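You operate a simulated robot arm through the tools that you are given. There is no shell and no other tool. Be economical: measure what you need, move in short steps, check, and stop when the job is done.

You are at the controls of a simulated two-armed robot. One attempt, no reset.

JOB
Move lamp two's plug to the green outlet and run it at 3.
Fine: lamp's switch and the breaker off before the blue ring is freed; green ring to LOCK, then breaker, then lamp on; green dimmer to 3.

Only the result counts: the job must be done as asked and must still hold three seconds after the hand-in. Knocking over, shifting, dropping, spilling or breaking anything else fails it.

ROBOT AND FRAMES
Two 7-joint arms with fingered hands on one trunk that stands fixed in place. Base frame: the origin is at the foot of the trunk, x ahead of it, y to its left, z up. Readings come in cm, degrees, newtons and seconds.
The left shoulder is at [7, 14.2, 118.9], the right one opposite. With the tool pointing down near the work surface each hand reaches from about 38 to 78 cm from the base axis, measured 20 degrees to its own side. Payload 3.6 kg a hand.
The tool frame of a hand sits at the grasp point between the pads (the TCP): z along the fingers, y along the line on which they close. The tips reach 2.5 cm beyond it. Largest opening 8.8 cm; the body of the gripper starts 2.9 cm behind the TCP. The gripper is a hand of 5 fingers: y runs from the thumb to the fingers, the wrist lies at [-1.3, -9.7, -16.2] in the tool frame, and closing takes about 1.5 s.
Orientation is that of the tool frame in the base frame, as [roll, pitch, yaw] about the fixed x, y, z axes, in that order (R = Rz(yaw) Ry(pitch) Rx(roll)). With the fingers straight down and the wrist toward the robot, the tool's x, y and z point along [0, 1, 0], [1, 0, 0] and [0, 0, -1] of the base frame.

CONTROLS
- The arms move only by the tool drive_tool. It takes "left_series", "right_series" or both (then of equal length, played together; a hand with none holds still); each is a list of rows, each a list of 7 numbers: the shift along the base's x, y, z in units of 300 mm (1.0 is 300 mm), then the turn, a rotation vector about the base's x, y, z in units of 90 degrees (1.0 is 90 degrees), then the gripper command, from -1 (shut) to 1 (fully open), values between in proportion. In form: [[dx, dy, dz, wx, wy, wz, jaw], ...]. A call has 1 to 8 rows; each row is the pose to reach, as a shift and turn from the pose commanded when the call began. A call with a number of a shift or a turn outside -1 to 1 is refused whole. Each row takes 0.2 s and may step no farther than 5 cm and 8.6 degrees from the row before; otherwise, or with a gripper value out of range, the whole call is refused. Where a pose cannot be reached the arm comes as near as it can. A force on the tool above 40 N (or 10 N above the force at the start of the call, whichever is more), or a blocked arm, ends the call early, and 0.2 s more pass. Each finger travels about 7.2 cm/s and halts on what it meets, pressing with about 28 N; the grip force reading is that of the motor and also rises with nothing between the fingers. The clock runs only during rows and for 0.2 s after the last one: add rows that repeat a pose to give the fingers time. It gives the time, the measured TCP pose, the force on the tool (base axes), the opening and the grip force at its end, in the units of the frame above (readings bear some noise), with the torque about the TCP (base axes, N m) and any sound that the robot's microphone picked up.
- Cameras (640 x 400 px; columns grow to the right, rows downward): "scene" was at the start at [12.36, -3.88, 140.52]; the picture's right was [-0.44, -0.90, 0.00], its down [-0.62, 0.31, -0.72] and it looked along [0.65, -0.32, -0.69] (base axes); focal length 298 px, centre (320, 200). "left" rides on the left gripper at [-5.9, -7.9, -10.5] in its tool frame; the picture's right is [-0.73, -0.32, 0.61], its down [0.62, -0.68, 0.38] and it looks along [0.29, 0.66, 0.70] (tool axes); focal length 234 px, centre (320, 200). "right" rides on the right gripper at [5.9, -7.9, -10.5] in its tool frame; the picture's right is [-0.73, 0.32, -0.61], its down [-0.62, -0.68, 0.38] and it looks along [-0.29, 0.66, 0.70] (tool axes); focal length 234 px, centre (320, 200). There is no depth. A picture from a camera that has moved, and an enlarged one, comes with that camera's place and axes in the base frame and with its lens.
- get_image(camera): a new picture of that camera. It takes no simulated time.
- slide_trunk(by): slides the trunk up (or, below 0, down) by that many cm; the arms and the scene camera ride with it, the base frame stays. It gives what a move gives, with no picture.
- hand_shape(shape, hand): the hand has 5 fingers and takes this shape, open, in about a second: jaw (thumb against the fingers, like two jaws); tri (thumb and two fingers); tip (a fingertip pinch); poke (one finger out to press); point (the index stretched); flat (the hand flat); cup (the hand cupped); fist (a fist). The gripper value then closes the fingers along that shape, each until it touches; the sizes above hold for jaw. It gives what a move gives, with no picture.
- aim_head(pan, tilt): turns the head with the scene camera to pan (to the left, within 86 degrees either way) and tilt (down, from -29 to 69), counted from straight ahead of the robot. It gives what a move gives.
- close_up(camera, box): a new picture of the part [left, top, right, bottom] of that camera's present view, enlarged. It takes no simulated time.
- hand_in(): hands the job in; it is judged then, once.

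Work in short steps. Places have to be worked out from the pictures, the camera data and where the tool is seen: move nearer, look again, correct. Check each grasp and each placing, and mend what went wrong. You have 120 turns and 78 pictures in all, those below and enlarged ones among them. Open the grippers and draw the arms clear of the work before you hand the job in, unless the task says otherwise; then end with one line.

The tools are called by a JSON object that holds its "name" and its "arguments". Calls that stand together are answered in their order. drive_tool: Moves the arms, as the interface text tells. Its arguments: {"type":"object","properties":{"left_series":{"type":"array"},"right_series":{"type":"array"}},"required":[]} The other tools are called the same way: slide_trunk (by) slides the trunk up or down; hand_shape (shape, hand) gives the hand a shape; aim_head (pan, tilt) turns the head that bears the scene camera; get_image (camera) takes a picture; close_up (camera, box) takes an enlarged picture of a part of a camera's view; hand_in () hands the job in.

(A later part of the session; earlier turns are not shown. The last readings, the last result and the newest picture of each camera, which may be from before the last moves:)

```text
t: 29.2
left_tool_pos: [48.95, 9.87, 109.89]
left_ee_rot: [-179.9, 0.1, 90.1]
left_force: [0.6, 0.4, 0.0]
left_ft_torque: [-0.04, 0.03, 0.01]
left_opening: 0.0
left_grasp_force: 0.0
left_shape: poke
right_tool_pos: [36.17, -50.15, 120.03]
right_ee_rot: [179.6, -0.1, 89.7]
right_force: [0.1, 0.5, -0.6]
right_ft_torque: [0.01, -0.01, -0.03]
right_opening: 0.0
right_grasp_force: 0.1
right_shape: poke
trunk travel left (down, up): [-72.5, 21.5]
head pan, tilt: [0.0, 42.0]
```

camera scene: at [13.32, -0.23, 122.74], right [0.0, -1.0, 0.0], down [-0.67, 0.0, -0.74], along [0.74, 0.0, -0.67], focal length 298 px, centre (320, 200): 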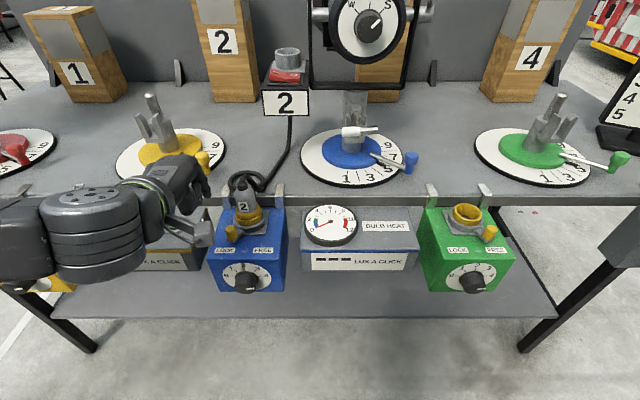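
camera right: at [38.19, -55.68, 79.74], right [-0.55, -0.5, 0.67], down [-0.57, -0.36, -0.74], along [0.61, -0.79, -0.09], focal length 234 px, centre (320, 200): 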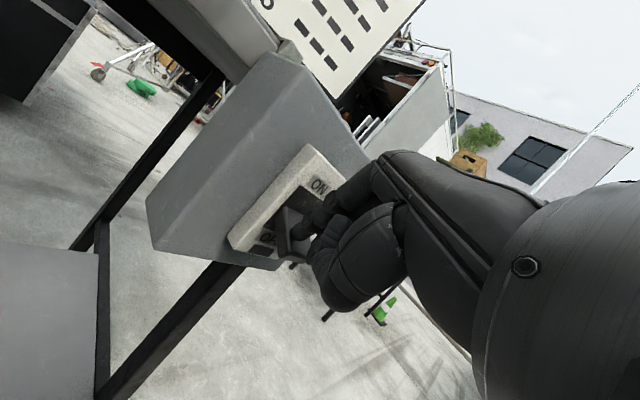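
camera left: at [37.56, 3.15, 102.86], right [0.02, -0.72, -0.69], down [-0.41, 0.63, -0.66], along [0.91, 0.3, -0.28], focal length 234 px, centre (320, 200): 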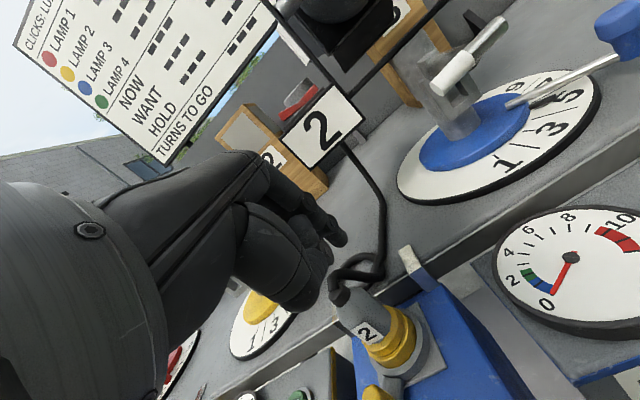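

Now upright at (49,10,110). I tilt the hand 40° sideways (hand to the left, fingers toward the plug) and bring it to a standoff left of the peg.

{"name": "drive_tool", "arguments": {"left_series": [[-0.02, 0.1, 0, -0.08, 0, 0, 1], [-0.04, 0.22, -0.03, -0.16, 0, 0, 1], [-0.06, 0.32, -0.1, -0.24, 0, 0, 1], [-0.07, 0.36, -0.2, -0.32, 0, 0, 1], [-0.07, 0.36, -0.32, -0.4, 0, 0, 1], [-0.07, 0.36, -0.44, -0.444, 0, 0, 1], [-0.07, 0.36, -0.567, -0.444, 0, 0, 1], [-0.07, 0.36, -0.567, -0.444, 0, 0, 1]]}}

{"name": "get_image", "arguments": {"camera": "left"}}

{"name": "close_up", "arguments": {"camera": "scene", "box": [140, 190, 340, 360]}}

```text
t: 31.0
left_tool_pos: [46.99, 20.82, 92.86]
left_ee_rot: [179.9, 40.0, 90.0]
left_force: [0.2, 0.0, -0.3]
left_ft_torque: [0.01, 0.03, 0.0]
left_opening: 0.0
left_grasp_force: 0.0
left_shape: poke
right_tool_pos: [36.01, -50.02, 120.1]
right_ee_rot: [179.5, 0.1, 89.9]
right_force: [0.1, -0.5, -0.2]
right_ft_torque: [-0.02, -0.02, -0.04]
right_opening: 0.0
right_grasp_force: 0.1
right_shape: poke
trunk travel left (down, up): [-72.5, 21.5]
head pan, tilt: [0.0, 42.0]
```

```text
42 pictures are left
camera left: at [39.23, 22.97, 104.61], right [-0.32, -0.95, 0.0], down [-0.68, 0.23, -0.69], along [0.66, -0.22, -0.72], focal length 234 px, centre (320, 200)
```

left: 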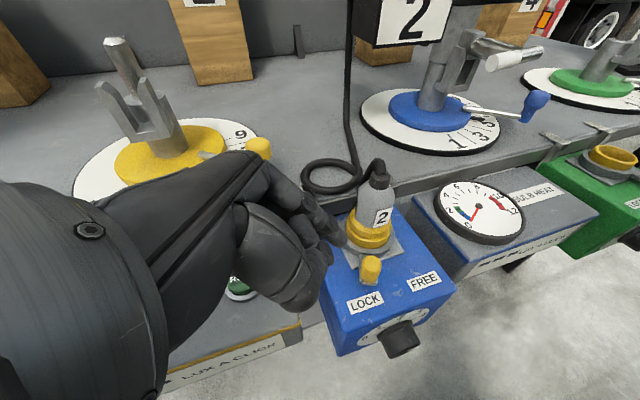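

```text
2.35 times, centred on (240, 275) of scene
camera zoom: at [13.29, -0.24, 140.74], right [0.0, -1.0, 0.0], down [-0.67, 0.0, -0.74], along [0.74, 0.0, -0.67], focal length 702 px, centre (508, 24)
```

zoom: 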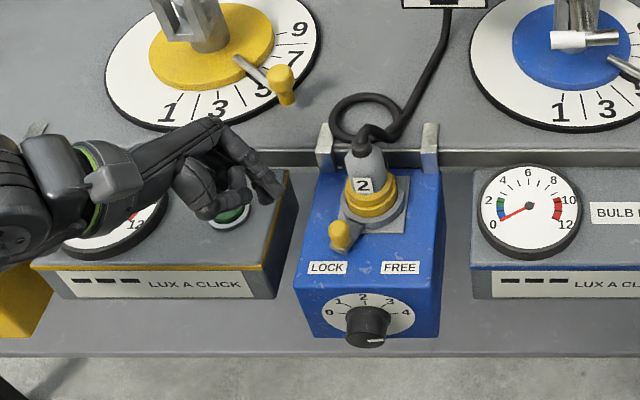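

The sideways tilt would lower the curled fingers, so I change plan. With the trunk raised 20 cm the forward-tilted pose becomes reachable.

{"name": "slide_trunk", "arguments": {"by": 20}}

{"name": "drive_tool", "arguments": {"left_series": [[0, 0, -0.12, 0.062, -0.0456, 0.0166, 1], [0, 0, -0.24, 0.124, -0.0912, 0.0332, 1], [0, -0.02, -0.36, 0.186, -0.137, 0.05, 1], [-0.02, -0.04, -0.46, 0.248, -0.1825, 0.0665, 1], [-0.04, -0.06, -0.56, 0.31, -0.228, 0.083, 1], [-0.055, -0.087, -0.64, 0.372, -0.274, 0.0997, 1], [-0.055, -0.087, -0.69, 0.4338, -0.3194, 0.1163, 1], [-0.055, -0.087, -0.69, 0.4338, -0.3194, 0.1163, 1]]}}

{"name": "get_image", "arguments": {"camera": "left"}}

```text
t: 33.2
left_tool_pos: [46.98, 20.78, 112.85]
left_ee_rot: [180.0, 40.1, 90.0]
left_force: [0.0, -0.6, -0.2]
left_ft_torque: [0.02, 0.01, -0.04]
left_opening: 0.02
left_grasp_force: 0.1
left_shape: poke
right_tool_pos: [36.11, -50.06, 140.22]
right_ee_rot: [179.6, 0.3, 89.9]
right_force: [0.2, 0.2, -0.6]
right_ft_torque: [-0.03, 0.02, 0.0]
right_opening: 0.0
right_grasp_force: 0.0
right_shape: poke
trunk travel left (down, up): [-92.5, 1.5]
head pan, tilt: [0.0, 42.0]
```

```text
t: 35.0
left_tool_pos: [46.6, 27.57, 92.23]
left_ee_rot: [150.5, 3.4, 87.2]
left_force: [-0.9, -1.4, 0.7]
left_ft_torque: [0.01, 0.01, 0.01]
left_opening: 0.0
left_grasp_force: 0.2
left_shape: poke
left hand out of reach, approached as far as the arm can: row 5, 6, 7, 8
right_tool_pos: [36.06, -50.2, 139.98]
right_ee_rot: [179.6, 0.0, 89.9]
right_force: [-0.7, -0.3, 0.2]
right_ft_torque: [0.02, -0.02, 0.03]
right_opening: 0.02
right_grasp_force: 0.0
right_shape: poke
trunk travel left (down, up): [-92.5, 1.5]
head pan, tilt: [0.0, 42.0]
```

```text
40 pictures are left
camera left: at [34.61, 22.48, 97.76], right [-0.02, -0.77, -0.64], down [-0.37, 0.6, -0.71], along [0.93, 0.23, -0.3], focal length 234 px, centre (320, 200)
```

left: 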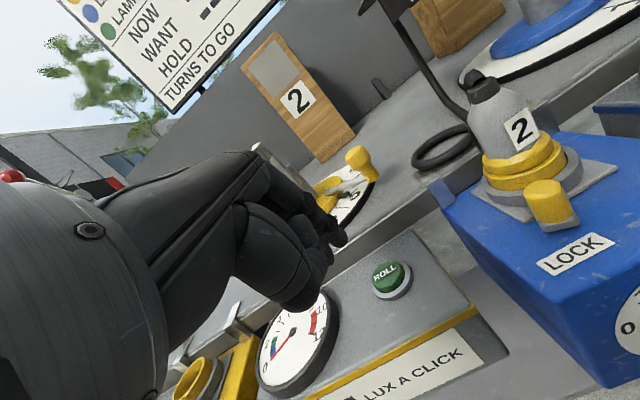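

Reach is limited with the wrist straight behind, but a yaw to the right puts the wrist where the arm is now comfortable. I yaw the hand -40° and slide it toward the peg, staying high.

{"name": "drive_tool", "arguments": {"left_series": [[0, 0, 0, 0, 0, -0.08, 1], [0, 0, 0, 0, 0, -0.16, 1], [0, -0.03, 0, 0, 0, -0.24, 1], [0, -0.08, 0, 0, 0, -0.32, 1], [-0.01, -0.14, 0, 0, 0, -0.4, 1], [-0.015, -0.2, 0, 0, 0, -0.444, 1], [-0.015, -0.26, -0.02, 0, 0, -0.444, 1], [-0.015, -0.26, -0.03, 0, 0, -0.444, 1]]}}

{"name": "get_image", "arguments": {"camera": "left"}}

```text
t: 36.8
left_tool_pos: [46.18, 19.71, 91.26]
left_ee_rot: [150.5, 3.5, 47.2]
left_force: [0.8, 0.1, 0.4]
left_ft_torque: [0.01, -0.03, -0.02]
left_opening: 0.0
left_grasp_force: 0.0
left_shape: poke
right_tool_pos: [35.94, -49.97, 140.08]
right_ee_rot: [179.6, 0.2, 89.7]
right_force: [-0.8, 0.4, -1.0]
right_ft_torque: [0.0, -0.03, -0.01]
right_opening: 0.0
right_grasp_force: 0.2
right_shape: poke
trunk travel left (down, up): [-92.5, 1.5]
head pan, tilt: [0.0, 42.0]
```

```text
39 pictures are left
camera left: at [33.83, 23.88, 96.83], right [-0.51, -0.57, -0.64], down [0.1, 0.7, -0.71], along [0.86, -0.42, -0.3], focal length 234 px, centre (320, 200)
```

left: 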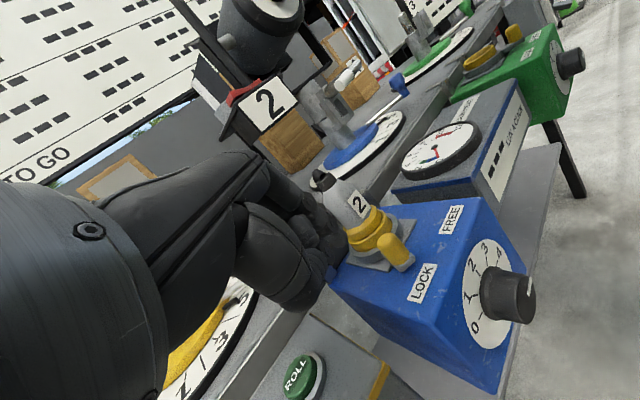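

The pictures confirm the tip at (46.6,18.3,89) and the peg where I computed it. I lower the tip beside the peg and sweep it to the right toward FREE.

{"name": "drive_tool", "arguments": {"left_series": [[0, -0.01, -0.1, 0, 0, 0, 1], [0, -0.02, -0.163, 0, 0, 0, 1], [0, -0.06, -0.163, 0, 0, 0, 1], [0, -0.1, -0.163, 0, 0, 0, 1], [-0.005, -0.14, -0.163, 0, 0, 0, 1], [0, -0.175, -0.163, 0, 0, 0, 1], [0.01, -0.21, -0.163, 0, 0, 0, 1], [0.01, -0.21, -0.163, 0, 0, 0, 1]]}}

{"name": "close_up", "arguments": {"camera": "left", "box": [240, 130, 540, 330]}}

```text
t: 38.6
left_tool_pos: [46.54, 13.43, 86.57]
left_ee_rot: [150.4, 3.6, 47.2]
left_force: [0.2, 0.8, 0.3]
left_ft_torque: [0.01, 0.01, 0.01]
left_opening: 0.0
left_grasp_force: 0.1
left_shape: poke
right_tool_pos: [36.02, -49.9, 140.13]
right_ee_rot: [179.6, 0.2, 89.8]
right_force: [0.3, -0.3, 0.4]
right_ft_torque: [0.0, 0.02, 0.0]
right_opening: 0.0
right_grasp_force: 0.0
right_shape: poke
trunk travel left (down, up): [-92.5, 1.5]
head pan, tilt: [0.0, 42.0]
```

```text
2.00 times, centred on (390, 230) of left
camera zoom: at [34.1, 17.57, 92.0], right [-0.51, -0.57, -0.64], down [0.1, 0.7, -0.71], along [0.86, -0.42, -0.3], focal length 468 px, centre (180, 140)
```

zoom: 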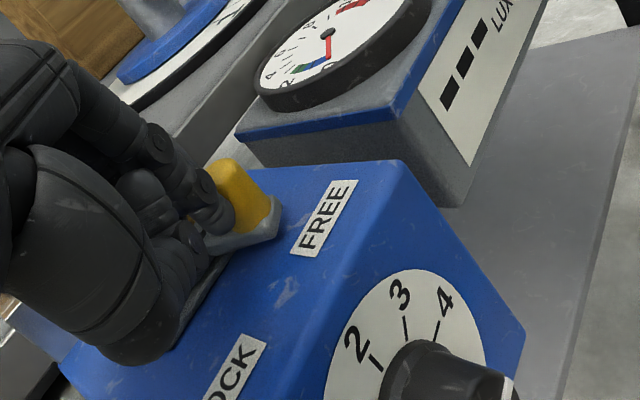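

The peg has moved to about FREE with no resistance left. I nudge a little more to feel the stop, then back away to look.

{"name": "drive_tool", "arguments": {"left_series": [[0.003, -0.015, 0, 0, 0, 0, 1], [0.006, -0.03, 0, 0, 0, 0, 1], [0.006, -0.035, 0, 0, 0, 0, 1]]}}

{"name": "drive_tool", "arguments": {"left_series": [[-0.05, 0.05, 0.05, 0, 0, 0, 1], [-0.1, 0.15, 0.12, 0, 0, 0, 1], [-0.12, 0.28, 0.22, 0, 0, 0, 1], [-0.12, 0.4, 0.32, 0, 0, 0, 1]]}}

{"name": "get_image", "arguments": {"camera": "scene"}}

```text
t: 39.4
left_tool_pos: [46.65, 12.88, 86.44]
left_ee_rot: [150.5, 3.5, 47.3]
left_force: [-4.9, 18.2, 2.4]
left_ft_torque: [0.21, 0.03, 0.02]
left_opening: 0.0
left_grasp_force: 0.1
left_shape: poke
right_tool_pos: [35.87, -49.5, 140.36]
right_ee_rot: [179.6, 0.2, 89.8]
right_force: [0.3, -0.6, -0.1]
right_ft_torque: [-0.02, -0.03, 0.01]
right_opening: 0.0
right_grasp_force: 0.2
right_shape: poke
trunk travel left (down, up): [-92.5, 1.5]
head pan, tilt: [0.0, 42.0]
```

```text
t: 40.4
left_tool_pos: [43.03, 24.36, 96.15]
left_ee_rot: [150.6, 3.7, 47.1]
left_force: [0.1, -0.5, 0.5]
left_ft_torque: [-0.01, 0.01, -0.04]
left_opening: 0.0
left_grasp_force: 0.1
left_shape: poke
right_tool_pos: [36.04, -50.07, 140.19]
right_ee_rot: [179.6, 0.1, 89.7]
right_force: [-0.2, -0.3, -0.1]
right_ft_torque: [0.0, -0.01, 0.01]
right_opening: 0.0
right_grasp_force: 0.1
right_shape: poke
trunk travel left (down, up): [-92.5, 1.5]
head pan, tilt: [0.0, 42.0]
```

```text
37 pictures are left
camera scene: at [13.33, -0.27, 160.73], right [0.0, -1.0, 0.0], down [-0.67, 0.0, -0.74], along [0.74, 0.0, -0.67], focal length 298 px, centre (320, 200)
```

scene: 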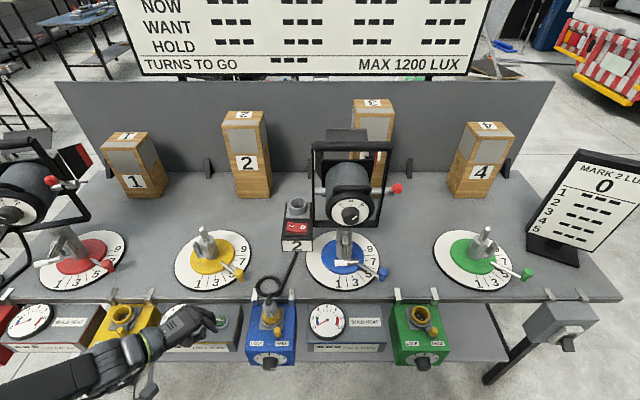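

The stop was felt (18 N) and the ring is at FREE. I give the right hand the tri shape for the plug and take closer views of the plug and cable.

{"name": "hand_shape", "arguments": {"hand": "right", "shape": "tri"}}

{"name": "close_up", "arguments": {"camera": "scene", "box": [230, 260, 320, 370]}}

{"name": "get_image", "arguments": {"camera": "left"}}

{"name": "get_image", "arguments": {"camera": "right"}}

```text
t: 41.3
left_tool_pos: [43.23, 24.31, 96.0]
left_ee_rot: [150.5, 3.6, 47.1]
left_force: [-0.1, 0.8, 0.3]
left_ft_torque: [-0.03, 0.02, -0.02]
left_opening: 0.0
left_grasp_force: 0.0
left_shape: poke
right_tool_pos: [36.09, -50.04, 140.02]
right_ee_rot: [179.5, 0.1, 89.8]
right_force: [-0.4, -0.9, 0.4]
right_ft_torque: [-0.02, 0.01, -0.02]
right_opening: 8.77
right_grasp_force: 0.0
right_shape: tri
trunk travel left (down, up): [-92.5, 1.5]
head pan, tilt: [0.0, 42.0]
```

```text
3.64 times, centred on (275, 315) of scene
camera zoom: at [13.32, -0.22, 160.74], right [0.0, -1.0, 0.0], down [-0.67, 0.0, -0.74], along [0.74, 0.0, -0.67], focal length 1084 px, centre (484, -218)
```

zoom: 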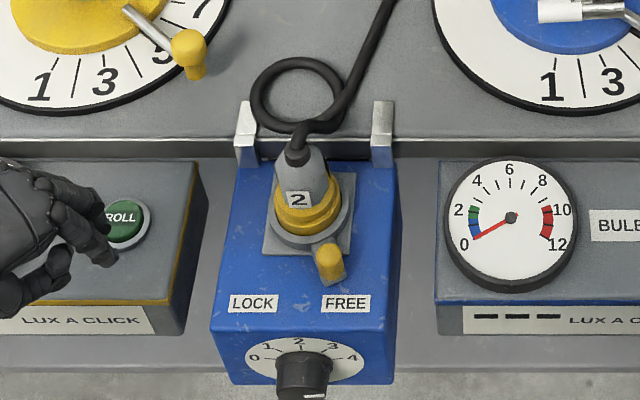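

```text
35 pictures are left
camera left: at [30.73, 28.43, 101.52], right [-0.51, -0.57, -0.64], down [0.1, 0.7, -0.71], along [0.86, -0.42, -0.3], focal length 234 px, centre (320, 200)
```

left: 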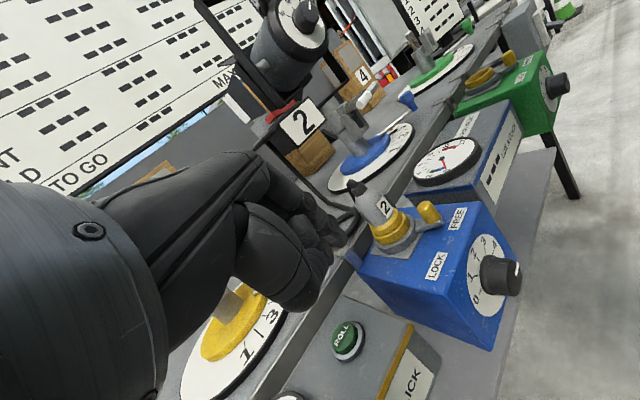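

```text
34 pictures are left
camera right: at [28.15, -44.09, 150.51], right [0.32, -0.73, 0.61], down [-0.68, -0.62, -0.39], along [0.66, -0.29, -0.69], focal length 234 px, centre (320, 200)
```

right: 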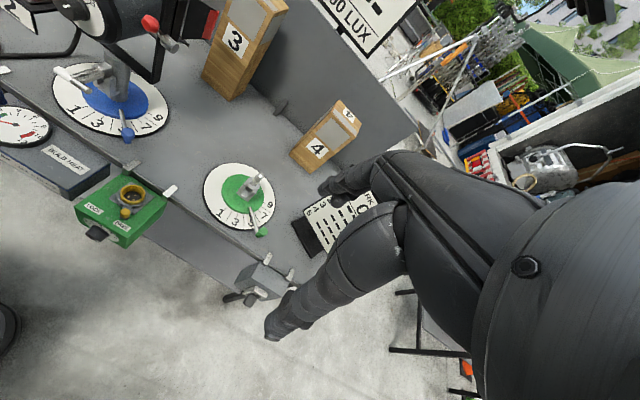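

The plug is vertical, with its boot top near z 92.5. I move the left hand aside and bring the right hand over in two stages, yawed 90° and tilted 45° so its fingers close along y around the plug body.

{"name": "drive_tool", "arguments": {"left_series": [[-0.03, 0.08, 0.02, 0, 0, 0, 1], [-0.06, 0.18, 0.05, 0, 0, 0, 1], [-0.08, 0.28, 0.08, 0, 0, 0, 1], [-0.1, 0.38, 0.1, 0, 0, 0, 1], [-0.1, 0.45, 0.1, 0, 0, 0, 1], [-0.1, 0.45, 0.1, 0, 0, 0, 1], [-0.1, 0.45, 0.1, 0, 0, 0, 1], [-0.1, 0.45, 0.1, 0, 0, 0, 1]], "right_series": [[0.0, 0.1, -0.05, -0.0244, -0.0244, 0.059, 1], [0.01, 0.22, -0.12, -0.0489, -0.0489, 0.118, 1], [0.02, 0.34, -0.2, -0.0733, -0.0733, 0.177, 1], [0.03, 0.46, -0.28, -0.0977, -0.0977, 0.236, 1], [0.04, 0.58, -0.36, -0.1222, -0.1222, 0.295, 1], [0.05, 0.7, -0.44, -0.1466, -0.1466, 0.354, 1], [0.06, 0.82, -0.52, -0.171, -0.171, 0.413, 1], [0.06, 0.93, -0.6, -0.1955, -0.1955, 0.4719, 1]]}}

{"name": "drive_tool", "arguments": {"right_series": [[0.02, 0.12, 0, -0.0244, -0.0244, 0.059, 1], [0.04, 0.25, 0, -0.0489, -0.0489, 0.118, 1], [0.06, 0.38, 0, -0.0733, -0.0733, 0.177, 1], [0.08, 0.52, 0, -0.0977, -0.0977, 0.236, 1], [0.1, 0.66, 0, -0.1222, -0.1222, 0.295, 1], [0.12, 0.8, 0, -0.1466, -0.1466, 0.354, 1], [0.14, 0.94, 0, -0.171, -0.171, 0.413, 1], [0.15, 1.0, 0, -0.1955, -0.1955, 0.4719, 1]]}}

{"name": "get_image", "arguments": {"camera": "right"}}

```text
t: 43.1
left_tool_pos: [40.37, 38.05, 98.85]
left_ee_rot: [150.6, 3.6, 47.1]
left_force: [0.0, 0.5, -0.1]
left_ft_torque: [0.02, -0.03, 0.0]
left_opening: 0.0
left_grasp_force: 0.1
left_shape: poke
right_tool_pos: [41.91, -23.32, 121.28]
right_ee_rot: [169.6, 22.1, 131.1]
right_force: [-0.3, 0.0, 0.1]
right_ft_torque: [0.02, -0.02, -0.04]
right_opening: 8.79
right_grasp_force: 0.1
right_shape: tri
right hand out of reach, approached as far as the arm can: row 6, 7, 8
trunk travel left (down, up): [-92.5, 1.5]
head pan, tilt: [0.0, 42.0]
```

```text
t: 44.9
left_tool_pos: [40.15, 37.93, 99.09]
left_ee_rot: [150.4, 3.6, 47.1]
left_force: [-0.4, -0.3, -1.0]
left_ft_torque: [-0.01, -0.03, 0.0]
left_opening: 0.0
left_grasp_force: 0.0
left_shape: poke
right_tool_pos: [45.48, 0.85, 124.38]
right_ee_rot: [179.4, 45.1, 179.7]
right_force: [0.1, 0.6, 0.2]
right_ft_torque: [-0.02, -0.01, 0.01]
right_opening: 8.81
right_grasp_force: 0.0
right_shape: tri
right hand out of reach, approached as far as the arm can: row 6, 7, 8
trunk travel left (down, up): [-92.5, 1.5]
head pan, tilt: [0.0, 42.0]
```

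```text
33 pictures are left
camera right: at [33.97, -7.23, 127.44], right [0.08, 0.32, 0.95], down [0.71, -0.68, 0.17], along [0.69, 0.66, -0.28], focal length 234 px, centre (320, 200)
```

right: 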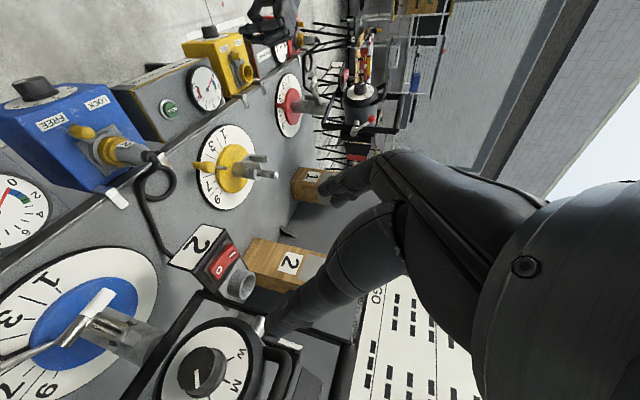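

The orientation is set; the reach was only short because the hand was high and close. I descend and then move left to the standoff in front of the plug.

{"name": "drive_tool", "arguments": {"right_series": [[-0.02, 0, -0.14, 0, 0, 0, 1], [-0.04, 0.02, -0.29, 0, 0, 0, 1], [-0.047, 0.06, -0.43, 0, 0, 0, 1], [-0.047, 0.12, -0.56, 0, 0, 0, 1], [-0.047, 0.19, -0.68, 0, 0, 0, 1], [-0.047, 0.27, -0.79, 0, 0, 0, 1], [-0.047, 0.35, -0.88, 0, 0, 0, 1], [-0.047, 0.395, -0.933, 0, 0, 0, 1]]}}

{"name": "get_image", "arguments": {"camera": "right"}}

{"name": "close_up", "arguments": {"camera": "scene", "box": [200, 240, 360, 370]}}

```text
t: 46.7
left_tool_pos: [40.13, 37.82, 98.97]
left_ee_rot: [150.4, 3.6, 47.2]
left_force: [0.1, -0.1, 0.4]
left_ft_torque: [-0.01, -0.03, -0.02]
left_opening: 0.0
left_grasp_force: 0.1
left_shape: poke
right_tool_pos: [43.46, -5.16, 115.32]
right_ee_rot: [179.4, 45.2, 179.7]
right_force: [-0.3, -0.5, 1.4]
right_ft_torque: [-0.01, -0.04, -0.02]
right_opening: 8.79
right_grasp_force: 0.1
right_shape: tri
right hand out of reach, approached as far as the arm can: row 1, 2, 3, 4, 5, 6, 7, 8
trunk travel left (down, up): [-92.5, 1.5]
head pan, tilt: [0.0, 42.0]
```

```text
32 pictures are left
camera right: at [31.89, -13.02, 118.51], right [0.08, 0.32, 0.95], down [0.71, -0.68, 0.17], along [0.7, 0.66, -0.28], focal length 234 px, centre (320, 200)
```

right: 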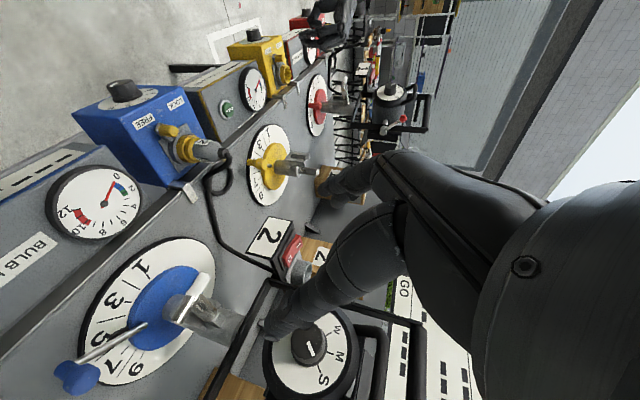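

```text
3.08 times, centred on (280, 305) of scene
camera zoom: at [13.33, -0.21, 160.74], right [0.0, -1.0, 0.0], down [-0.67, 0.0, -0.74], along [0.74, 0.0, -0.67], focal length 917 px, centre (443, -123)
```

zoom: 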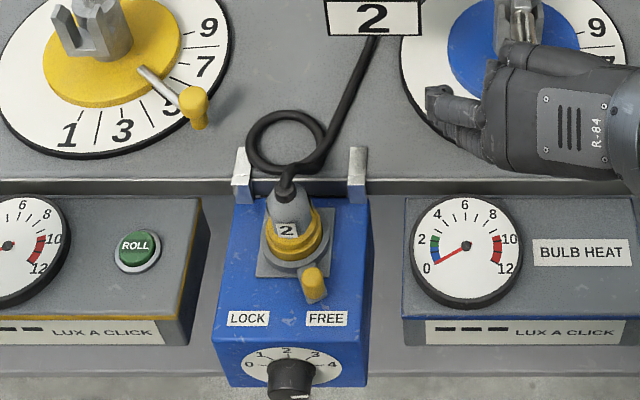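

The tilted pose hits a joint limit, so I switch to an upright hand with 60° yaw, so that the cable can pass between thumb and fingers, and go to a point above the plug.

{"name": "drive_tool", "arguments": {"right_series": [[0.0, 0.03, 0, 0.0187, 0.0698, -0.0451, 1], [0.02, 0.1, 0, 0.0374, 0.1396, -0.0903, 1], [0.05, 0.2, -0.05, 0.0561, 0.2094, -0.1354, 1], [0.1, 0.3, -0.12, 0.0748, 0.2793, -0.1806, 1], [0.15, 0.4, -0.22, 0.0935, 0.3491, -0.2257, 1], [0.2, 0.5, -0.32, 0.1122, 0.4189, -0.2709, 1], [0.24, 0.57, -0.42, 0.1309, 0.4887, -0.316, 1], [0.258, 0.595, -0.5, 0.1309, 0.4887, -0.316, 1]]}}

{"name": "get_image", "arguments": {"camera": "right"}}

{"name": "get_image", "arguments": {"camera": "left"}}

```text
t: 48.5
left_tool_pos: [40.05, 37.93, 99.05]
left_ee_rot: [150.5, 3.5, 47.2]
left_force: [-0.2, 0.3, -0.2]
left_ft_torque: [0.04, 0.0, 0.0]
left_opening: 0.0
left_grasp_force: 0.1
left_shape: poke
right_tool_pos: [44.47, -4.42, 115.19]
right_ee_rot: [179.6, 0.0, 149.7]
right_force: [-0.8, -0.2, -1.1]
right_ft_torque: [0.03, 0.01, 0.02]
right_opening: 8.77
right_grasp_force: 0.1
right_shape: tri
right hand out of reach, approached as far as the arm can: row 1, 2, 3, 4, 5, 6, 7, 8
trunk travel left (down, up): [-92.5, 1.5]
head pan, tilt: [0.0, 42.0]
```

```text
30 pictures are left
camera right: at [35.42, -8.29, 125.49], right [0.79, -0.09, 0.61], down [0.2, -0.9, -0.39], along [0.58, 0.43, -0.69], focal length 234 px, centre (320, 200)
```

right: 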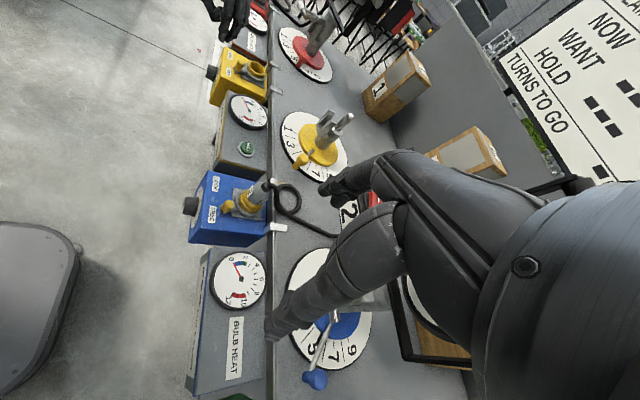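

```text
29 pictures are left
camera left: at [27.67, 41.99, 104.57], right [-0.51, -0.57, -0.64], down [0.1, 0.7, -0.71], along [0.86, -0.42, -0.3], focal length 234 px, centre (320, 200)
```

left: 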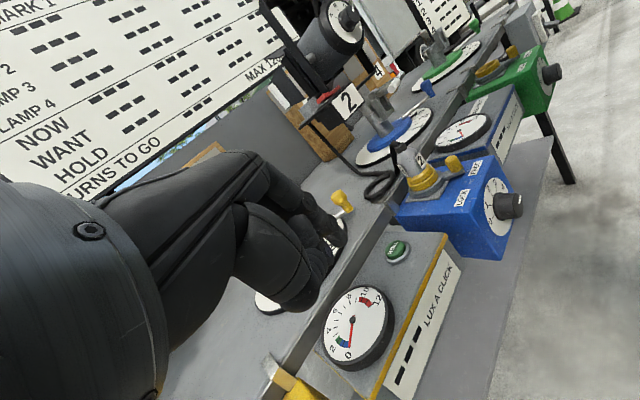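

The position is stuck at a joint limit, likely from the yaw. I turn the right hand back to the default yaw while moving forward and left.

{"name": "drive_tool", "arguments": {"right_series": [[0.02, 0, 0, 0, 0, -0.09, 1], [0.05, 0.02, 0, 0, 0, -0.18, 1], [0.08, 0.06, 0, 0, 0, -0.27, 1], [0.12, 0.12, -0.04, 0, 0, -0.36, 1], [0.16, 0.2, -0.1, 0, 0, -0.45, 1], [0.2, 0.3, -0.18, 0, 0, -0.54, 1], [0.22, 0.4, -0.26, 0, 0, -0.63, 1], [0.22, 0.5, -0.34, 0, 0, -0.66, 1]]}}

```text
t: 50.3
left_tool_pos: [40.15, 37.91, 99.04]
left_ee_rot: [150.3, 3.5, 47.2]
left_force: [0.0, -0.3, -0.3]
left_ft_torque: [-0.03, 0.02, -0.01]
left_opening: 0.0
left_grasp_force: 0.0
left_shape: poke
right_tool_pos: [46.41, -9.21, 118.05]
right_ee_rot: [179.7, 0.0, 90.3]
right_force: [-0.3, 0.2, -0.6]
right_ft_torque: [0.02, -0.03, 0.03]
right_opening: 8.8
right_grasp_force: 0.0
right_shape: tri
right hand out of reach, approached as far as the arm can: row 1, 2, 3, 4, 5, 6, 7, 8
trunk travel left (down, up): [-92.5, 1.5]
head pan, tilt: [0.0, 42.0]
```

Even the default yaw is refused here, so the raised trunk seems to be the problem. I lower it to its original height and try again.

{"name": "slide_trunk", "arguments": {"by": -20}}

{"name": "drive_tool", "arguments": {"right_series": [[0.05, 0.0, 0.05, 0, 0, 0, 1], [0.1, 0.1, 0.08, 0, 0, 0, 1], [0.15, 0.2, 0.08, 0, 0, 0, 1], [0.16, 0.33, 0.08, 0, 0, 0, 1], [0.16, 0.46, 0.08, 0, 0, 0, 1], [0.16, 0.59, 0.08, 0, 0, 0, 1], [0.16, 0.73, 0.08, 0, 0, 0, 1]]}}

```text
t: 52.5
left_tool_pos: [40.16, 38.0, 79.13]
left_ee_rot: [150.5, 3.6, 47.2]
left_force: [-0.7, 0.2, 0.7]
left_ft_torque: [-0.02, 0.0, 0.02]
left_opening: 0.03
left_grasp_force: 0.0
left_shape: poke
right_tool_pos: [46.48, -9.14, 98.15]
right_ee_rot: [179.8, 0.0, 90.4]
right_force: [0.1, 0.0, 0.0]
right_ft_torque: [-0.01, 0.0, -0.02]
right_opening: 8.79
right_grasp_force: 0.0
right_shape: tri
trunk travel left (down, up): [-72.5, 21.5]
head pan, tilt: [0.0, 42.0]
```

```text
t: 54.1
left_tool_pos: [40.03, 37.97, 78.99]
left_ee_rot: [150.5, 3.5, 47.2]
left_force: [-0.1, 0.6, 0.0]
left_ft_torque: [-0.01, 0.0, -0.02]
left_opening: 0.0
left_grasp_force: 0.0
left_shape: poke
right_tool_pos: [47.75, -6.49, 105.21]
right_ee_rot: [179.7, 0.0, 90.5]
right_force: [0.2, -0.4, 0.7]
right_ft_torque: [0.02, 0.0, 0.01]
right_opening: 8.79
right_grasp_force: 0.0
right_shape: tri
right hand out of reach, approached as far as the arm can: row 2, 3, 4, 5, 6, 7
trunk travel left (down, up): [-72.5, 21.5]
head pan, tilt: [0.0, 42.0]
```

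The right arm cannot cross much past y = -6 here. I test once whether it gets farther left when stretched out a little more, with an inward yaw.

{"name": "drive_tool", "arguments": {"right_series": [[0.03, -0.05, 0, 0, 0, 0, 1], [0.1, -0.05, 0, 0, 0, 0.05, 1], [0.17, -0.05, 0, 0, 0, 0.14, 1], [0.2, 0.0, 0, 0, 0, 0.23, 1], [0.2, 0.1, -0.02, 0, 0, 0.32, 1], [0.2, 0.22, -0.04, 0, 0, 0.41, 1], [0.2, 0.34, -0.06, 0, 0, 0.44, 1], [0.2, 0.46, -0.08, 0, 0, 0.44, 1]]}}

```text
t: 55.9
left_tool_pos: [40.08, 38.06, 79.0]
left_ee_rot: [150.5, 3.5, 47.3]
left_force: [0.5, 0.6, -0.4]
left_ft_torque: [0.02, 0.0, -0.02]
left_opening: 0.0
left_grasp_force: 0.1
left_shape: poke
right_tool_pos: [49.94, -2.15, 105.54]
right_ee_rot: [179.5, -0.1, 130.2]
right_force: [-1.1, 0.7, 0.0]
right_ft_torque: [0.0, 0.03, -0.02]
right_opening: 8.79
right_grasp_force: 0.0
right_shape: tri
right hand out of reach, approached as far as the arm can: row 5, 6, 7, 8
trunk travel left (down, up): [-72.5, 21.5]
head pan, tilt: [0.0, 42.0]
```

Stretched and yawed it reaches y = -2, not yet enough. A lower shoulder may let the arm cross farther, so I raise both hands 28 cm and then lower the trunk by the same amount.

{"name": "drive_tool", "arguments": {"left_series": [[-0.05, 0, 0.12, 0, 0, 0, 1], [-0.08, 0, 0.24, 0, 0, 0, 1], [-0.08, 0, 0.36, 0, 0, 0, 1], [-0.08, 0, 0.48, 0, 0, 0, 1], [-0.08, 0, 0.6, 0, 0, 0, 1], [-0.08, 0, 0.72, 0, 0, 0, 1], [-0.08, 0, 0.84, 0, 0, 0, 1], [-0.08, 0, 0.94, 0, 0, 0, 1]], "right_series": [[0, 0, 0.12, 0, 0, 0, 1], [0, 0, 0.24, 0, 0, 0, 1], [0, 0, 0.36, 0, 0, 0, 1], [0, 0, 0.48, 0, 0, 0, 1], [0, 0, 0.6, 0, 0, 0, 1], [0, 0, 0.72, 0, 0, 0, 1], [0, 0, 0.84, 0, 0, 0, 1], [0, 0, 0.94, 0, 0, 0, 1]]}}

{"name": "slide_trunk", "arguments": {"by": -28}}

{"name": "drive_tool", "arguments": {"right_series": [[0.02, 0.1, 0, 0, 0, 0, 1], [0.03, 0.2, 0, 0, 0, 0, 1], [0.03, 0.3, 0, 0, 0, 0, 1], [0.03, 0.4, 0, 0, 0, 0, 1], [0.03, 0.49, 0, 0, 0, 0, 1]]}}

```text
t: 57.7
left_tool_pos: [37.56, 37.87, 107.28]
left_ee_rot: [150.6, 3.5, 47.1]
left_force: [-0.2, -0.7, -0.2]
left_ft_torque: [-0.01, -0.01, 0.02]
left_opening: 0.0
left_grasp_force: 0.1
left_shape: poke
right_tool_pos: [47.95, -5.51, 132.54]
right_ee_rot: [179.6, -0.2, 130.0]
right_force: [0.9, -0.1, -0.3]
right_ft_torque: [0.03, -0.02, 0.01]
right_opening: 8.8
right_grasp_force: 0.0
right_shape: tri
right hand out of reach, approached as far as the arm can: row 5, 6, 7, 8
trunk travel left (down, up): [-72.5, 21.5]
head pan, tilt: [0.0, 42.0]
```

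```text
t: 60.5
left_tool_pos: [37.69, 37.97, 79.22]
left_ee_rot: [150.4, 3.6, 47.2]
left_force: [0.5, -0.5, 0.5]
left_ft_torque: [-0.01, 0.01, -0.01]
left_opening: 0.0
left_grasp_force: 0.0
left_shape: poke
right_tool_pos: [47.99, -5.28, 104.55]
right_ee_rot: [179.6, 0.0, 130.0]
right_force: [0.5, -0.3, -0.2]
right_ft_torque: [0.01, -0.01, 0.0]
right_opening: 8.78
right_grasp_force: 0.1
right_shape: tri
trunk travel left (down, up): [-44.5, 49.5]
head pan, tilt: [0.0, 42.0]
```

```text
t: 61.7
left_tool_pos: [37.59, 37.86, 79.23]
left_ee_rot: [150.4, 3.6, 47.1]
left_force: [0.0, -0.9, 0.3]
left_ft_torque: [0.04, -0.01, -0.02]
left_opening: 0.0
left_grasp_force: 0.0
left_shape: poke
right_tool_pos: [45.99, -3.34, 102.75]
right_ee_rot: [179.7, -0.1, 130.0]
right_force: [0.0, 0.1, -0.3]
right_ft_torque: [-0.02, 0.01, 0.03]
right_opening: 8.77
right_grasp_force: 0.0
right_shape: tri
right hand out of reach, approached as far as the arm can: row 1, 2, 3, 4, 5
trunk travel left (down, up): [-44.5, 49.5]
head pan, tilt: [0.0, 42.0]
```

Lowering makes it worse. A better idea: point the right fingers leftward (azimuth ~100°, 25° below horizontal), so the wrist stays well to the right of the plug. I restore the trunk height and turn the hand that way in two stages.

{"name": "slide_trunk", "arguments": {"by": 28}}

{"name": "drive_tool", "arguments": {"right_series": [[-0.02, -0.03, -0.08, 0.0661, 0.0309, -0.0297, 0.35], [-0.04, -0.06, -0.17, 0.1323, 0.0617, -0.0593, 0.35], [-0.06, -0.09, -0.26, 0.1984, 0.0926, -0.089, 0.35], [-0.08, -0.1, -0.36, 0.2645, 0.1235, -0.1186, 0.35], [-0.08, -0.1, -0.48, 0.3307, 0.1544, -0.1483, 0.35]]}}

{"name": "drive_tool", "arguments": {"right_series": [[0, 0.03, -0.08, 0.0661, 0.0309, -0.0297, 0.35], [0.02, 0.08, -0.17, 0.1323, 0.0617, -0.0593, 0.35], [0.04, 0.14, -0.27, 0.1984, 0.0926, -0.089, 0.35], [0.05, 0.2, -0.37, 0.2645, 0.1235, -0.1186, 0.35], [0.07, 0.27, -0.45, 0.3307, 0.1544, -0.1483, 0.35], [0.07, 0.27, -0.45, 0.3307, 0.1544, -0.1483, 0.35]]}}

```text
t: 64.5
left_tool_pos: [37.51, 37.98, 107.13]
left_ee_rot: [150.5, 3.6, 47.2]
left_force: [0.0, 0.8, -0.4]
left_ft_torque: [-0.01, 0.0, 0.03]
left_opening: 0.0
left_grasp_force: 0.0
left_shape: poke
right_tool_pos: [46.02, -3.34, 130.63]
right_ee_rot: [179.6, -0.1, 130.0]
right_force: [-0.1, -0.9, -0.8]
right_ft_torque: [0.0, 0.02, -0.01]
right_opening: 8.78
right_grasp_force: 0.0
right_shape: tri
trunk travel left (down, up): [-72.5, 21.5]
head pan, tilt: [0.0, 42.0]
```

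```text
t: 65.7
left_tool_pos: [37.71, 37.95, 107.36]
left_ee_rot: [150.6, 3.6, 47.3]
left_force: [-0.4, 0.9, -1.2]
left_ft_torque: [0.01, -0.02, -0.01]
left_opening: 0.0
left_grasp_force: 0.0
left_shape: poke
right_tool_pos: [43.67, -6.18, 116.17]
right_ee_rot: [174.4, -32.6, 117.7]
right_force: [0.6, 0.2, 0.6]
right_ft_torque: [0.01, 0.01, -0.03]
right_opening: 5.98
right_grasp_force: 0.2
right_shape: tri
trunk travel left (down, up): [-72.5, 21.5]
head pan, tilt: [0.0, 42.0]
```

```text
t: 67.1
left_tool_pos: [37.62, 37.74, 107.22]
left_ee_rot: [150.4, 3.6, 47.1]
left_force: [0.3, -0.5, 0.1]
left_ft_torque: [0.01, 0.01, 0.0]
left_opening: 0.0
left_grasp_force: 0.0
left_shape: poke
right_tool_pos: [45.57, 1.75, 102.93]
right_ee_rot: [179.6, -65.1, 99.9]
right_force: [1.0, -0.7, -0.2]
right_ft_torque: [0.0, -0.02, 0.02]
right_opening: 5.97
right_grasp_force: 0.0
right_shape: tri
trunk travel left (down, up): [-72.5, 21.5]
head pan, tilt: [0.0, 42.0]
```

That orientation is fully reachable. I go to a standoff 9 cm short of the plug along the finger direction and look.

{"name": "drive_tool", "arguments": {"right_series": [[0.06, 0.0, -0.08, 0, 0, 0, 0.35], [0.13, 0.03, -0.17, 0, 0, 0, 0.35], [0.19, 0.06, -0.25, 0, 0, 0, 0.35], [0.235, 0.098, -0.328, 0, 0, 0, 0.35], [0.235, 0.098, -0.328, 0, 0, 0, 0.35]]}}

{"name": "get_image", "arguments": {"camera": "right"}}

{"name": "close_up", "arguments": {"camera": "scene", "box": [200, 200, 400, 330]}}

```text
t: 68.3
left_tool_pos: [37.66, 37.92, 107.09]
left_ee_rot: [150.4, 3.5, 47.3]
left_force: [0.2, -0.4, 0.3]
left_ft_torque: [0.0, 0.0, -0.01]
left_opening: 0.0
left_grasp_force: 0.1
left_shape: poke
right_tool_pos: [48.64, -1.71, 100.91]
right_ee_rot: [179.7, -65.0, 100.0]
right_force: [-0.2, -0.3, -0.5]
right_ft_torque: [0.01, 0.0, 0.01]
right_opening: 5.97
right_grasp_force: 0.1
right_shape: tri
right hand out of reach, approached as far as the arm can: row 1, 2, 3, 4, 5
trunk travel left (down, up): [-72.5, 21.5]
head pan, tilt: [0.0, 42.0]
```

```text
28 pictures are left
camera right: at [42.23, -9.95, 110.52], right [0.46, -0.79, -0.4], down [-0.68, -0.03, -0.73], along [0.56, 0.61, -0.55], focal length 234 px, centre (320, 200)
```

right: 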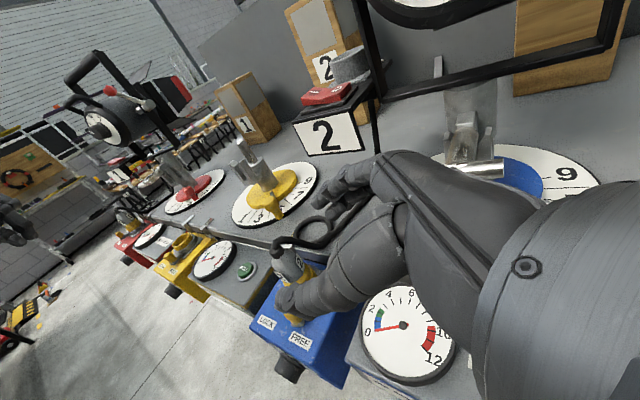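

```text
3.08 times, centred on (300, 265) of scene
camera zoom: at [13.32, -0.2, 140.74], right [0.0, -1.0, 0.0], down [-0.67, 0.0, -0.74], along [0.74, 0.0, -0.67], focal length 917 px, centre (382, 0)
```

zoom: 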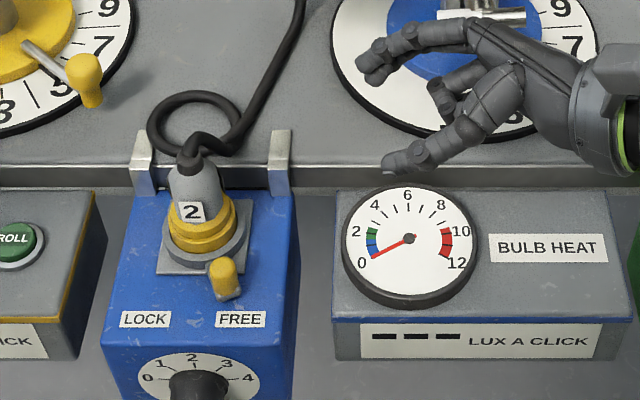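

The right arm hits its limits again, so it cannot take the plug at blue itself. New plan: the left hand draws the plug with a low side grip, hands it in front of the body to the right hand gripping from above, and the right hand inserts it. I reposition both hands for that.

{"name": "hand_shape", "arguments": {"hand": "left", "shape": "tip"}}

{"name": "drive_tool", "arguments": {"left_series": [[0.02, -0.03, -0.01, -0.0647, 0.0636, 0.0287, 0.5], [0.05, -0.06, -0.02, -0.1294, 0.1272, 0.0574, 0.5], [0.09, -0.1, -0.04, -0.1941, 0.1908, 0.0861, 0.5], [0.13, -0.15, -0.06, -0.2587, 0.2544, 0.1148, 0.5], [0.17, -0.2, -0.08, -0.3234, 0.3181, 0.1436, 0.5], [0.21, -0.25, -0.1, -0.3881, 0.3817, 0.1723, 0.5], [0.25, -0.29, -0.12, -0.4528, 0.4453, 0.201, 0.5], [0.28, -0.33, -0.13, -0.5175, 0.5089, 0.2297, 0.5]], "right_series": [[-0.02, -0.06, 0.07, -0.0889, -0.0158, 0, 1], [-0.04, -0.12, 0.15, -0.1778, -0.0315, 0, 1], [-0.05, -0.18, 0.22, -0.2666, -0.0473, 0, 1], [-0.06, -0.24, 0.3, -0.3555, -0.063, 0, 1], [-0.07, -0.3, 0.37, -0.4444, -0.0788, 0, 1], [-0.08, -0.35, 0.45, -0.5333, -0.0945, 0, 1], [-0.087, -0.41, 0.52, -0.6221, -0.1103, 0, 1], [-0.087, -0.41, 0.57, -0.711, -0.126, 0, 1]]}}

{"name": "get_image", "arguments": {"camera": "left"}}

{"name": "get_image", "arguments": {"camera": "scene"}}

```text
t: 69.2
left_tool_pos: [37.65, 37.84, 107.31]
left_ee_rot: [150.5, 3.5, 47.2]
left_force: [-0.1, 0.4, -0.3]
left_ft_torque: [0.01, 0.01, -0.02]
left_opening: 8.77
left_grasp_force: 0.1
left_shape: tip
right_tool_pos: [48.88, -1.68, 100.74]
right_ee_rot: [179.7, -65.0, 99.9]
right_force: [0.4, -0.4, 0.3]
right_ft_torque: [-0.02, -0.01, -0.02]
right_opening: 5.96
right_grasp_force: 0.0
right_shape: tri
trunk travel left (down, up): [-72.5, 21.5]
head pan, tilt: [0.0, 42.0]
```

```text
t: 71.0
left_tool_pos: [46.16, 28.05, 103.25]
left_ee_rot: [-179.8, 65.1, 90.2]
left_force: [0.1, -0.6, -0.1]
left_ft_torque: [0.01, -0.06, -0.01]
left_opening: 6.62
left_grasp_force: 0.2
left_shape: tip
right_tool_pos: [46.34, -13.87, 117.67]
right_ee_rot: [179.8, 0.1, 99.9]
right_force: [0.0, 0.3, 0.0]
right_ft_torque: [0.02, 0.01, -0.01]
right_opening: 8.79
right_grasp_force: 0.1
right_shape: tri
right hand out of reach, approached as far as the arm can: row 4, 5
trunk travel left (down, up): [-72.5, 21.5]
head pan, tilt: [0.0, 42.0]
```

```text
26 pictures are left
camera left: at [38.4, 34.93, 112.99], right [-0.32, -0.86, 0.4], down [-0.68, -0.09, -0.73], along [0.66, -0.51, -0.56], focal length 234 px, centre (320, 200)
```

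left: 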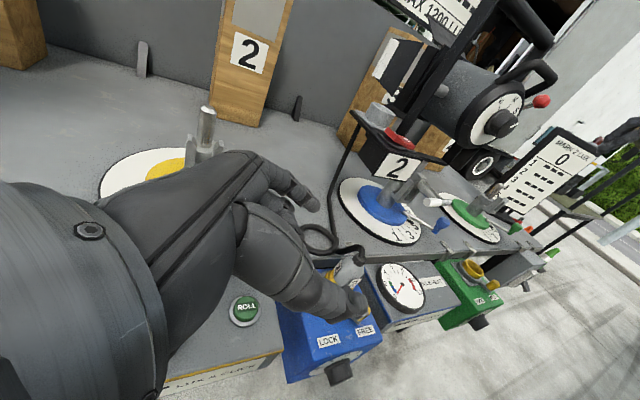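

```text
25 pictures are left
camera scene: at [13.44, -0.15, 140.73], right [0.0, -1.0, 0.0], down [-0.67, 0.0, -0.74], along [0.74, 0.0, -0.67], focal length 298 px, centre (320, 200)
```

scene: 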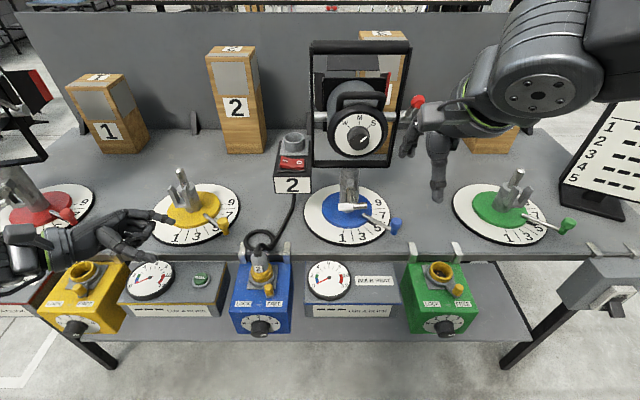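

The right hand waits on its side. I bring the left pinch to a standoff beside the plug with the opening reduced to about 5.3 cm and check the alignment.

{"name": "drive_tool", "arguments": {"left_series": [[0.05, -0.04, -0.12, 0, 0, 0, 0.2], [0.1, -0.1, -0.24, 0, 0, 0, 0.2], [0.15, -0.17, -0.34, 0, 0, 0, 0.2], [0.17, -0.225, -0.4, 0, 0, 0, 0.2], [0.17, -0.237, -0.41, 0, 0, 0, 0.2]]}}

{"name": "close_up", "arguments": {"camera": "left", "box": [220, 140, 460, 340]}}

{"name": "close_up", "arguments": {"camera": "scene", "box": [180, 210, 320, 340]}}

```text
t: 72.2
left_tool_pos: [50.57, 21.98, 92.94]
left_ee_rot: [179.7, 64.9, 89.8]
left_force: [0.0, -0.3, 0.1]
left_ft_torque: [0.01, 0.0, 0.03]
left_opening: 5.29
left_grasp_force: 0.0
left_shape: tip
left hand out of reach, approached as far as the arm can: row 4, 5
right_tool_pos: [46.08, -13.55, 117.79]
right_ee_rot: [179.6, -0.1, 100.0]
right_force: [-1.1, -0.5, -0.4]
right_ft_torque: [-0.01, 0.03, 0.01]
right_opening: 8.8
right_grasp_force: 0.1
right_shape: tri
trunk travel left (down, up): [-72.5, 21.5]
head pan, tilt: [0.0, 42.0]
```

```text
2.00 times, centred on (340, 240) of left
camera zoom: at [42.84, 28.97, 102.69], right [-0.32, -0.86, 0.4], down [-0.68, -0.08, -0.73], along [0.66, -0.51, -0.56], focal length 468 px, centre (280, 120)
```

zoom: 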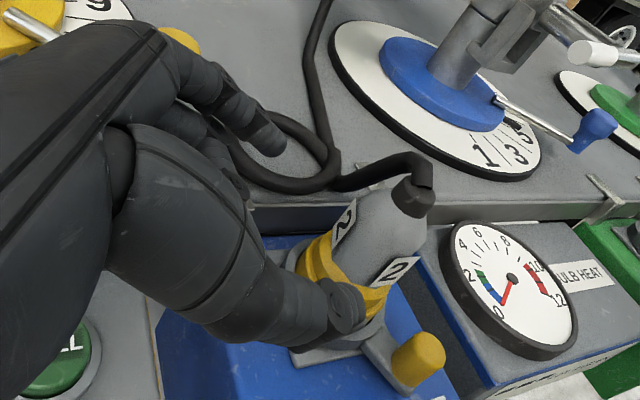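

```text
3.08 times, centred on (250, 275) of scene
camera zoom: at [13.21, 0.02, 140.75], right [0.0, -1.0, 0.0], down [-0.67, 0.0, -0.74], along [0.74, 0.0, -0.67], focal length 917 px, centre (535, -31)
```

zoom: 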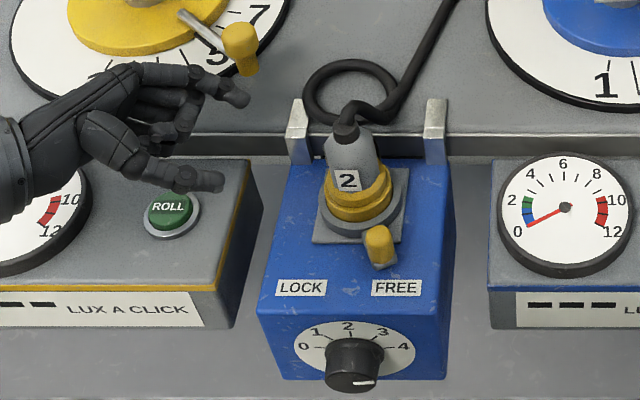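

Pointing straight inward is beyond the left wrist too. I swing the left hand 30° so that it approaches from the front-left, to a new standoff.

{"name": "drive_tool", "arguments": {"left_series": [[-0.03, -0.01, 0, 0, 0, 0.085, 0.2], [-0.06, -0.03, 0, 0, 0, 0.17, 0.2], [-0.09, -0.05, -0.02, 0, 0, 0.255, 0.2], [-0.116, -0.073, -0.053, 0, 0, 0.333, 0.2], [-0.116, -0.073, -0.053, 0, 0, 0.333, 0.2]]}}

```text
t: 73.4
left_tool_pos: [47.18, 20.25, 92.98]
left_ee_rot: [179.8, 64.8, 119.8]
left_force: [0.2, -0.7, -0.9]
left_ft_torque: [-0.01, 0.0, 0.0]
left_opening: 5.32
left_grasp_force: 0.0
left_shape: tip
left hand out of reach, approached as far as the arm can: row 4, 5
right_tool_pos: [46.2, -13.64, 117.68]
right_ee_rot: [179.6, 0.1, 100.0]
right_force: [-0.9, 0.5, 0.2]
right_ft_torque: [-0.01, 0.0, -0.01]
right_opening: 8.77
right_grasp_force: 0.1
right_shape: tri
trunk travel left (down, up): [-72.5, 21.5]
head pan, tilt: [0.0, 42.0]
```

The limit seems to come from bending the wrist up while the forearm slopes down, so a lower trunk should help, also for the right hand at blue. I retract the left hand, lower the trunk 22 cm and turn the right hand sideways again to test that.

{"name": "drive_tool", "arguments": {"left_series": [[-0.08, 0.08, 0.08, 0, 0, 0, 0.2], [-0.14, 0.17, 0.17, 0, 0, 0, 0.2], [-0.2, 0.27, 0.27, 0, 0, 0, 0.2], [-0.25, 0.36, 0.38, 0, 0, 0, 0.2], [-0.25, 0.44, 0.5, 0, 0, 0, 0.2], [-0.25, 0.5, 0.62, 0, 0, 0, 0.2], [-0.25, 0.55, 0.74, 0, 0, 0, 0.2]]}}

{"name": "slide_trunk", "arguments": {"by": -22}}

{"name": "drive_tool", "arguments": {"right_series": [[-0.02, 0, 0.02, 0.0889, 0.0158, 0, 0.35], [-0.04, 0.02, 0.04, 0.1778, 0.0315, 0, 0.35], [-0.04, 0.08, 0.04, 0.2666, 0.0473, 0, 0.35], [-0.03, 0.16, 0.04, 0.3555, 0.063, 0, 0.35], [0.0, 0.26, 0.03, 0.4444, 0.0788, 0, 0.35], [0.05, 0.36, 0.02, 0.5333, 0.0945, 0, 0.35], [0.1, 0.46, 0.0, 0.6221, 0.1103, 0, 0.35], [0.16, 0.56, -0.02, 0.711, 0.126, 0, 0.35]]}}

```text
t: 75.0
left_tool_pos: [39.67, 36.55, 115.32]
left_ee_rot: [179.5, 64.8, 119.6]
left_force: [0.4, 0.2, 0.0]
left_ft_torque: [-0.02, -0.01, -0.04]
left_opening: 5.32
left_grasp_force: 0.0
left_shape: tip
right_tool_pos: [46.1, -13.89, 117.76]
right_ee_rot: [179.6, -0.1, 100.0]
right_force: [-1.2, -0.9, 0.4]
right_ft_torque: [0.02, 0.02, 0.01]
right_opening: 8.77
right_grasp_force: 0.1
right_shape: tri
trunk travel left (down, up): [-72.5, 21.5]
head pan, tilt: [0.0, 42.0]
```

```text
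t: 77.3
left_tool_pos: [39.51, 36.64, 93.22]
left_ee_rot: [180.0, 64.8, 119.9]
left_force: [0.0, 0.4, 0.1]
left_ft_torque: [0.01, -0.02, 0.0]
left_opening: 5.31
left_grasp_force: 0.0
left_shape: tip
right_tool_pos: [46.16, -13.86, 95.7]
right_ee_rot: [179.6, -0.1, 100.0]
right_force: [-0.1, 0.0, -0.9]
right_ft_torque: [0.01, 0.01, 0.03]
right_opening: 8.78
right_grasp_force: 0.0
right_shape: tri
trunk travel left (down, up): [-50.5, 43.5]
head pan, tilt: [0.0, 42.0]
```

```text
t: 79.2
left_tool_pos: [39.83, 36.66, 93.07]
left_ee_rot: [-179.6, 64.9, 120.3]
left_force: [0.3, 0.2, 0.7]
left_ft_torque: [0.01, -0.01, 0.0]
left_opening: 5.29
left_grasp_force: 0.1
left_shape: tip
right_tool_pos: [51.16, 2.97, 95.01]
right_ee_rot: [179.7, -65.2, 99.9]
right_force: [-0.6, -0.1, -0.3]
right_ft_torque: [-0.03, 0.01, 0.01]
right_opening: 5.99
right_grasp_force: 0.0
right_shape: tri
trunk travel left (down, up): [-50.5, 43.5]
head pan, tilt: [0.0, 42.0]
```

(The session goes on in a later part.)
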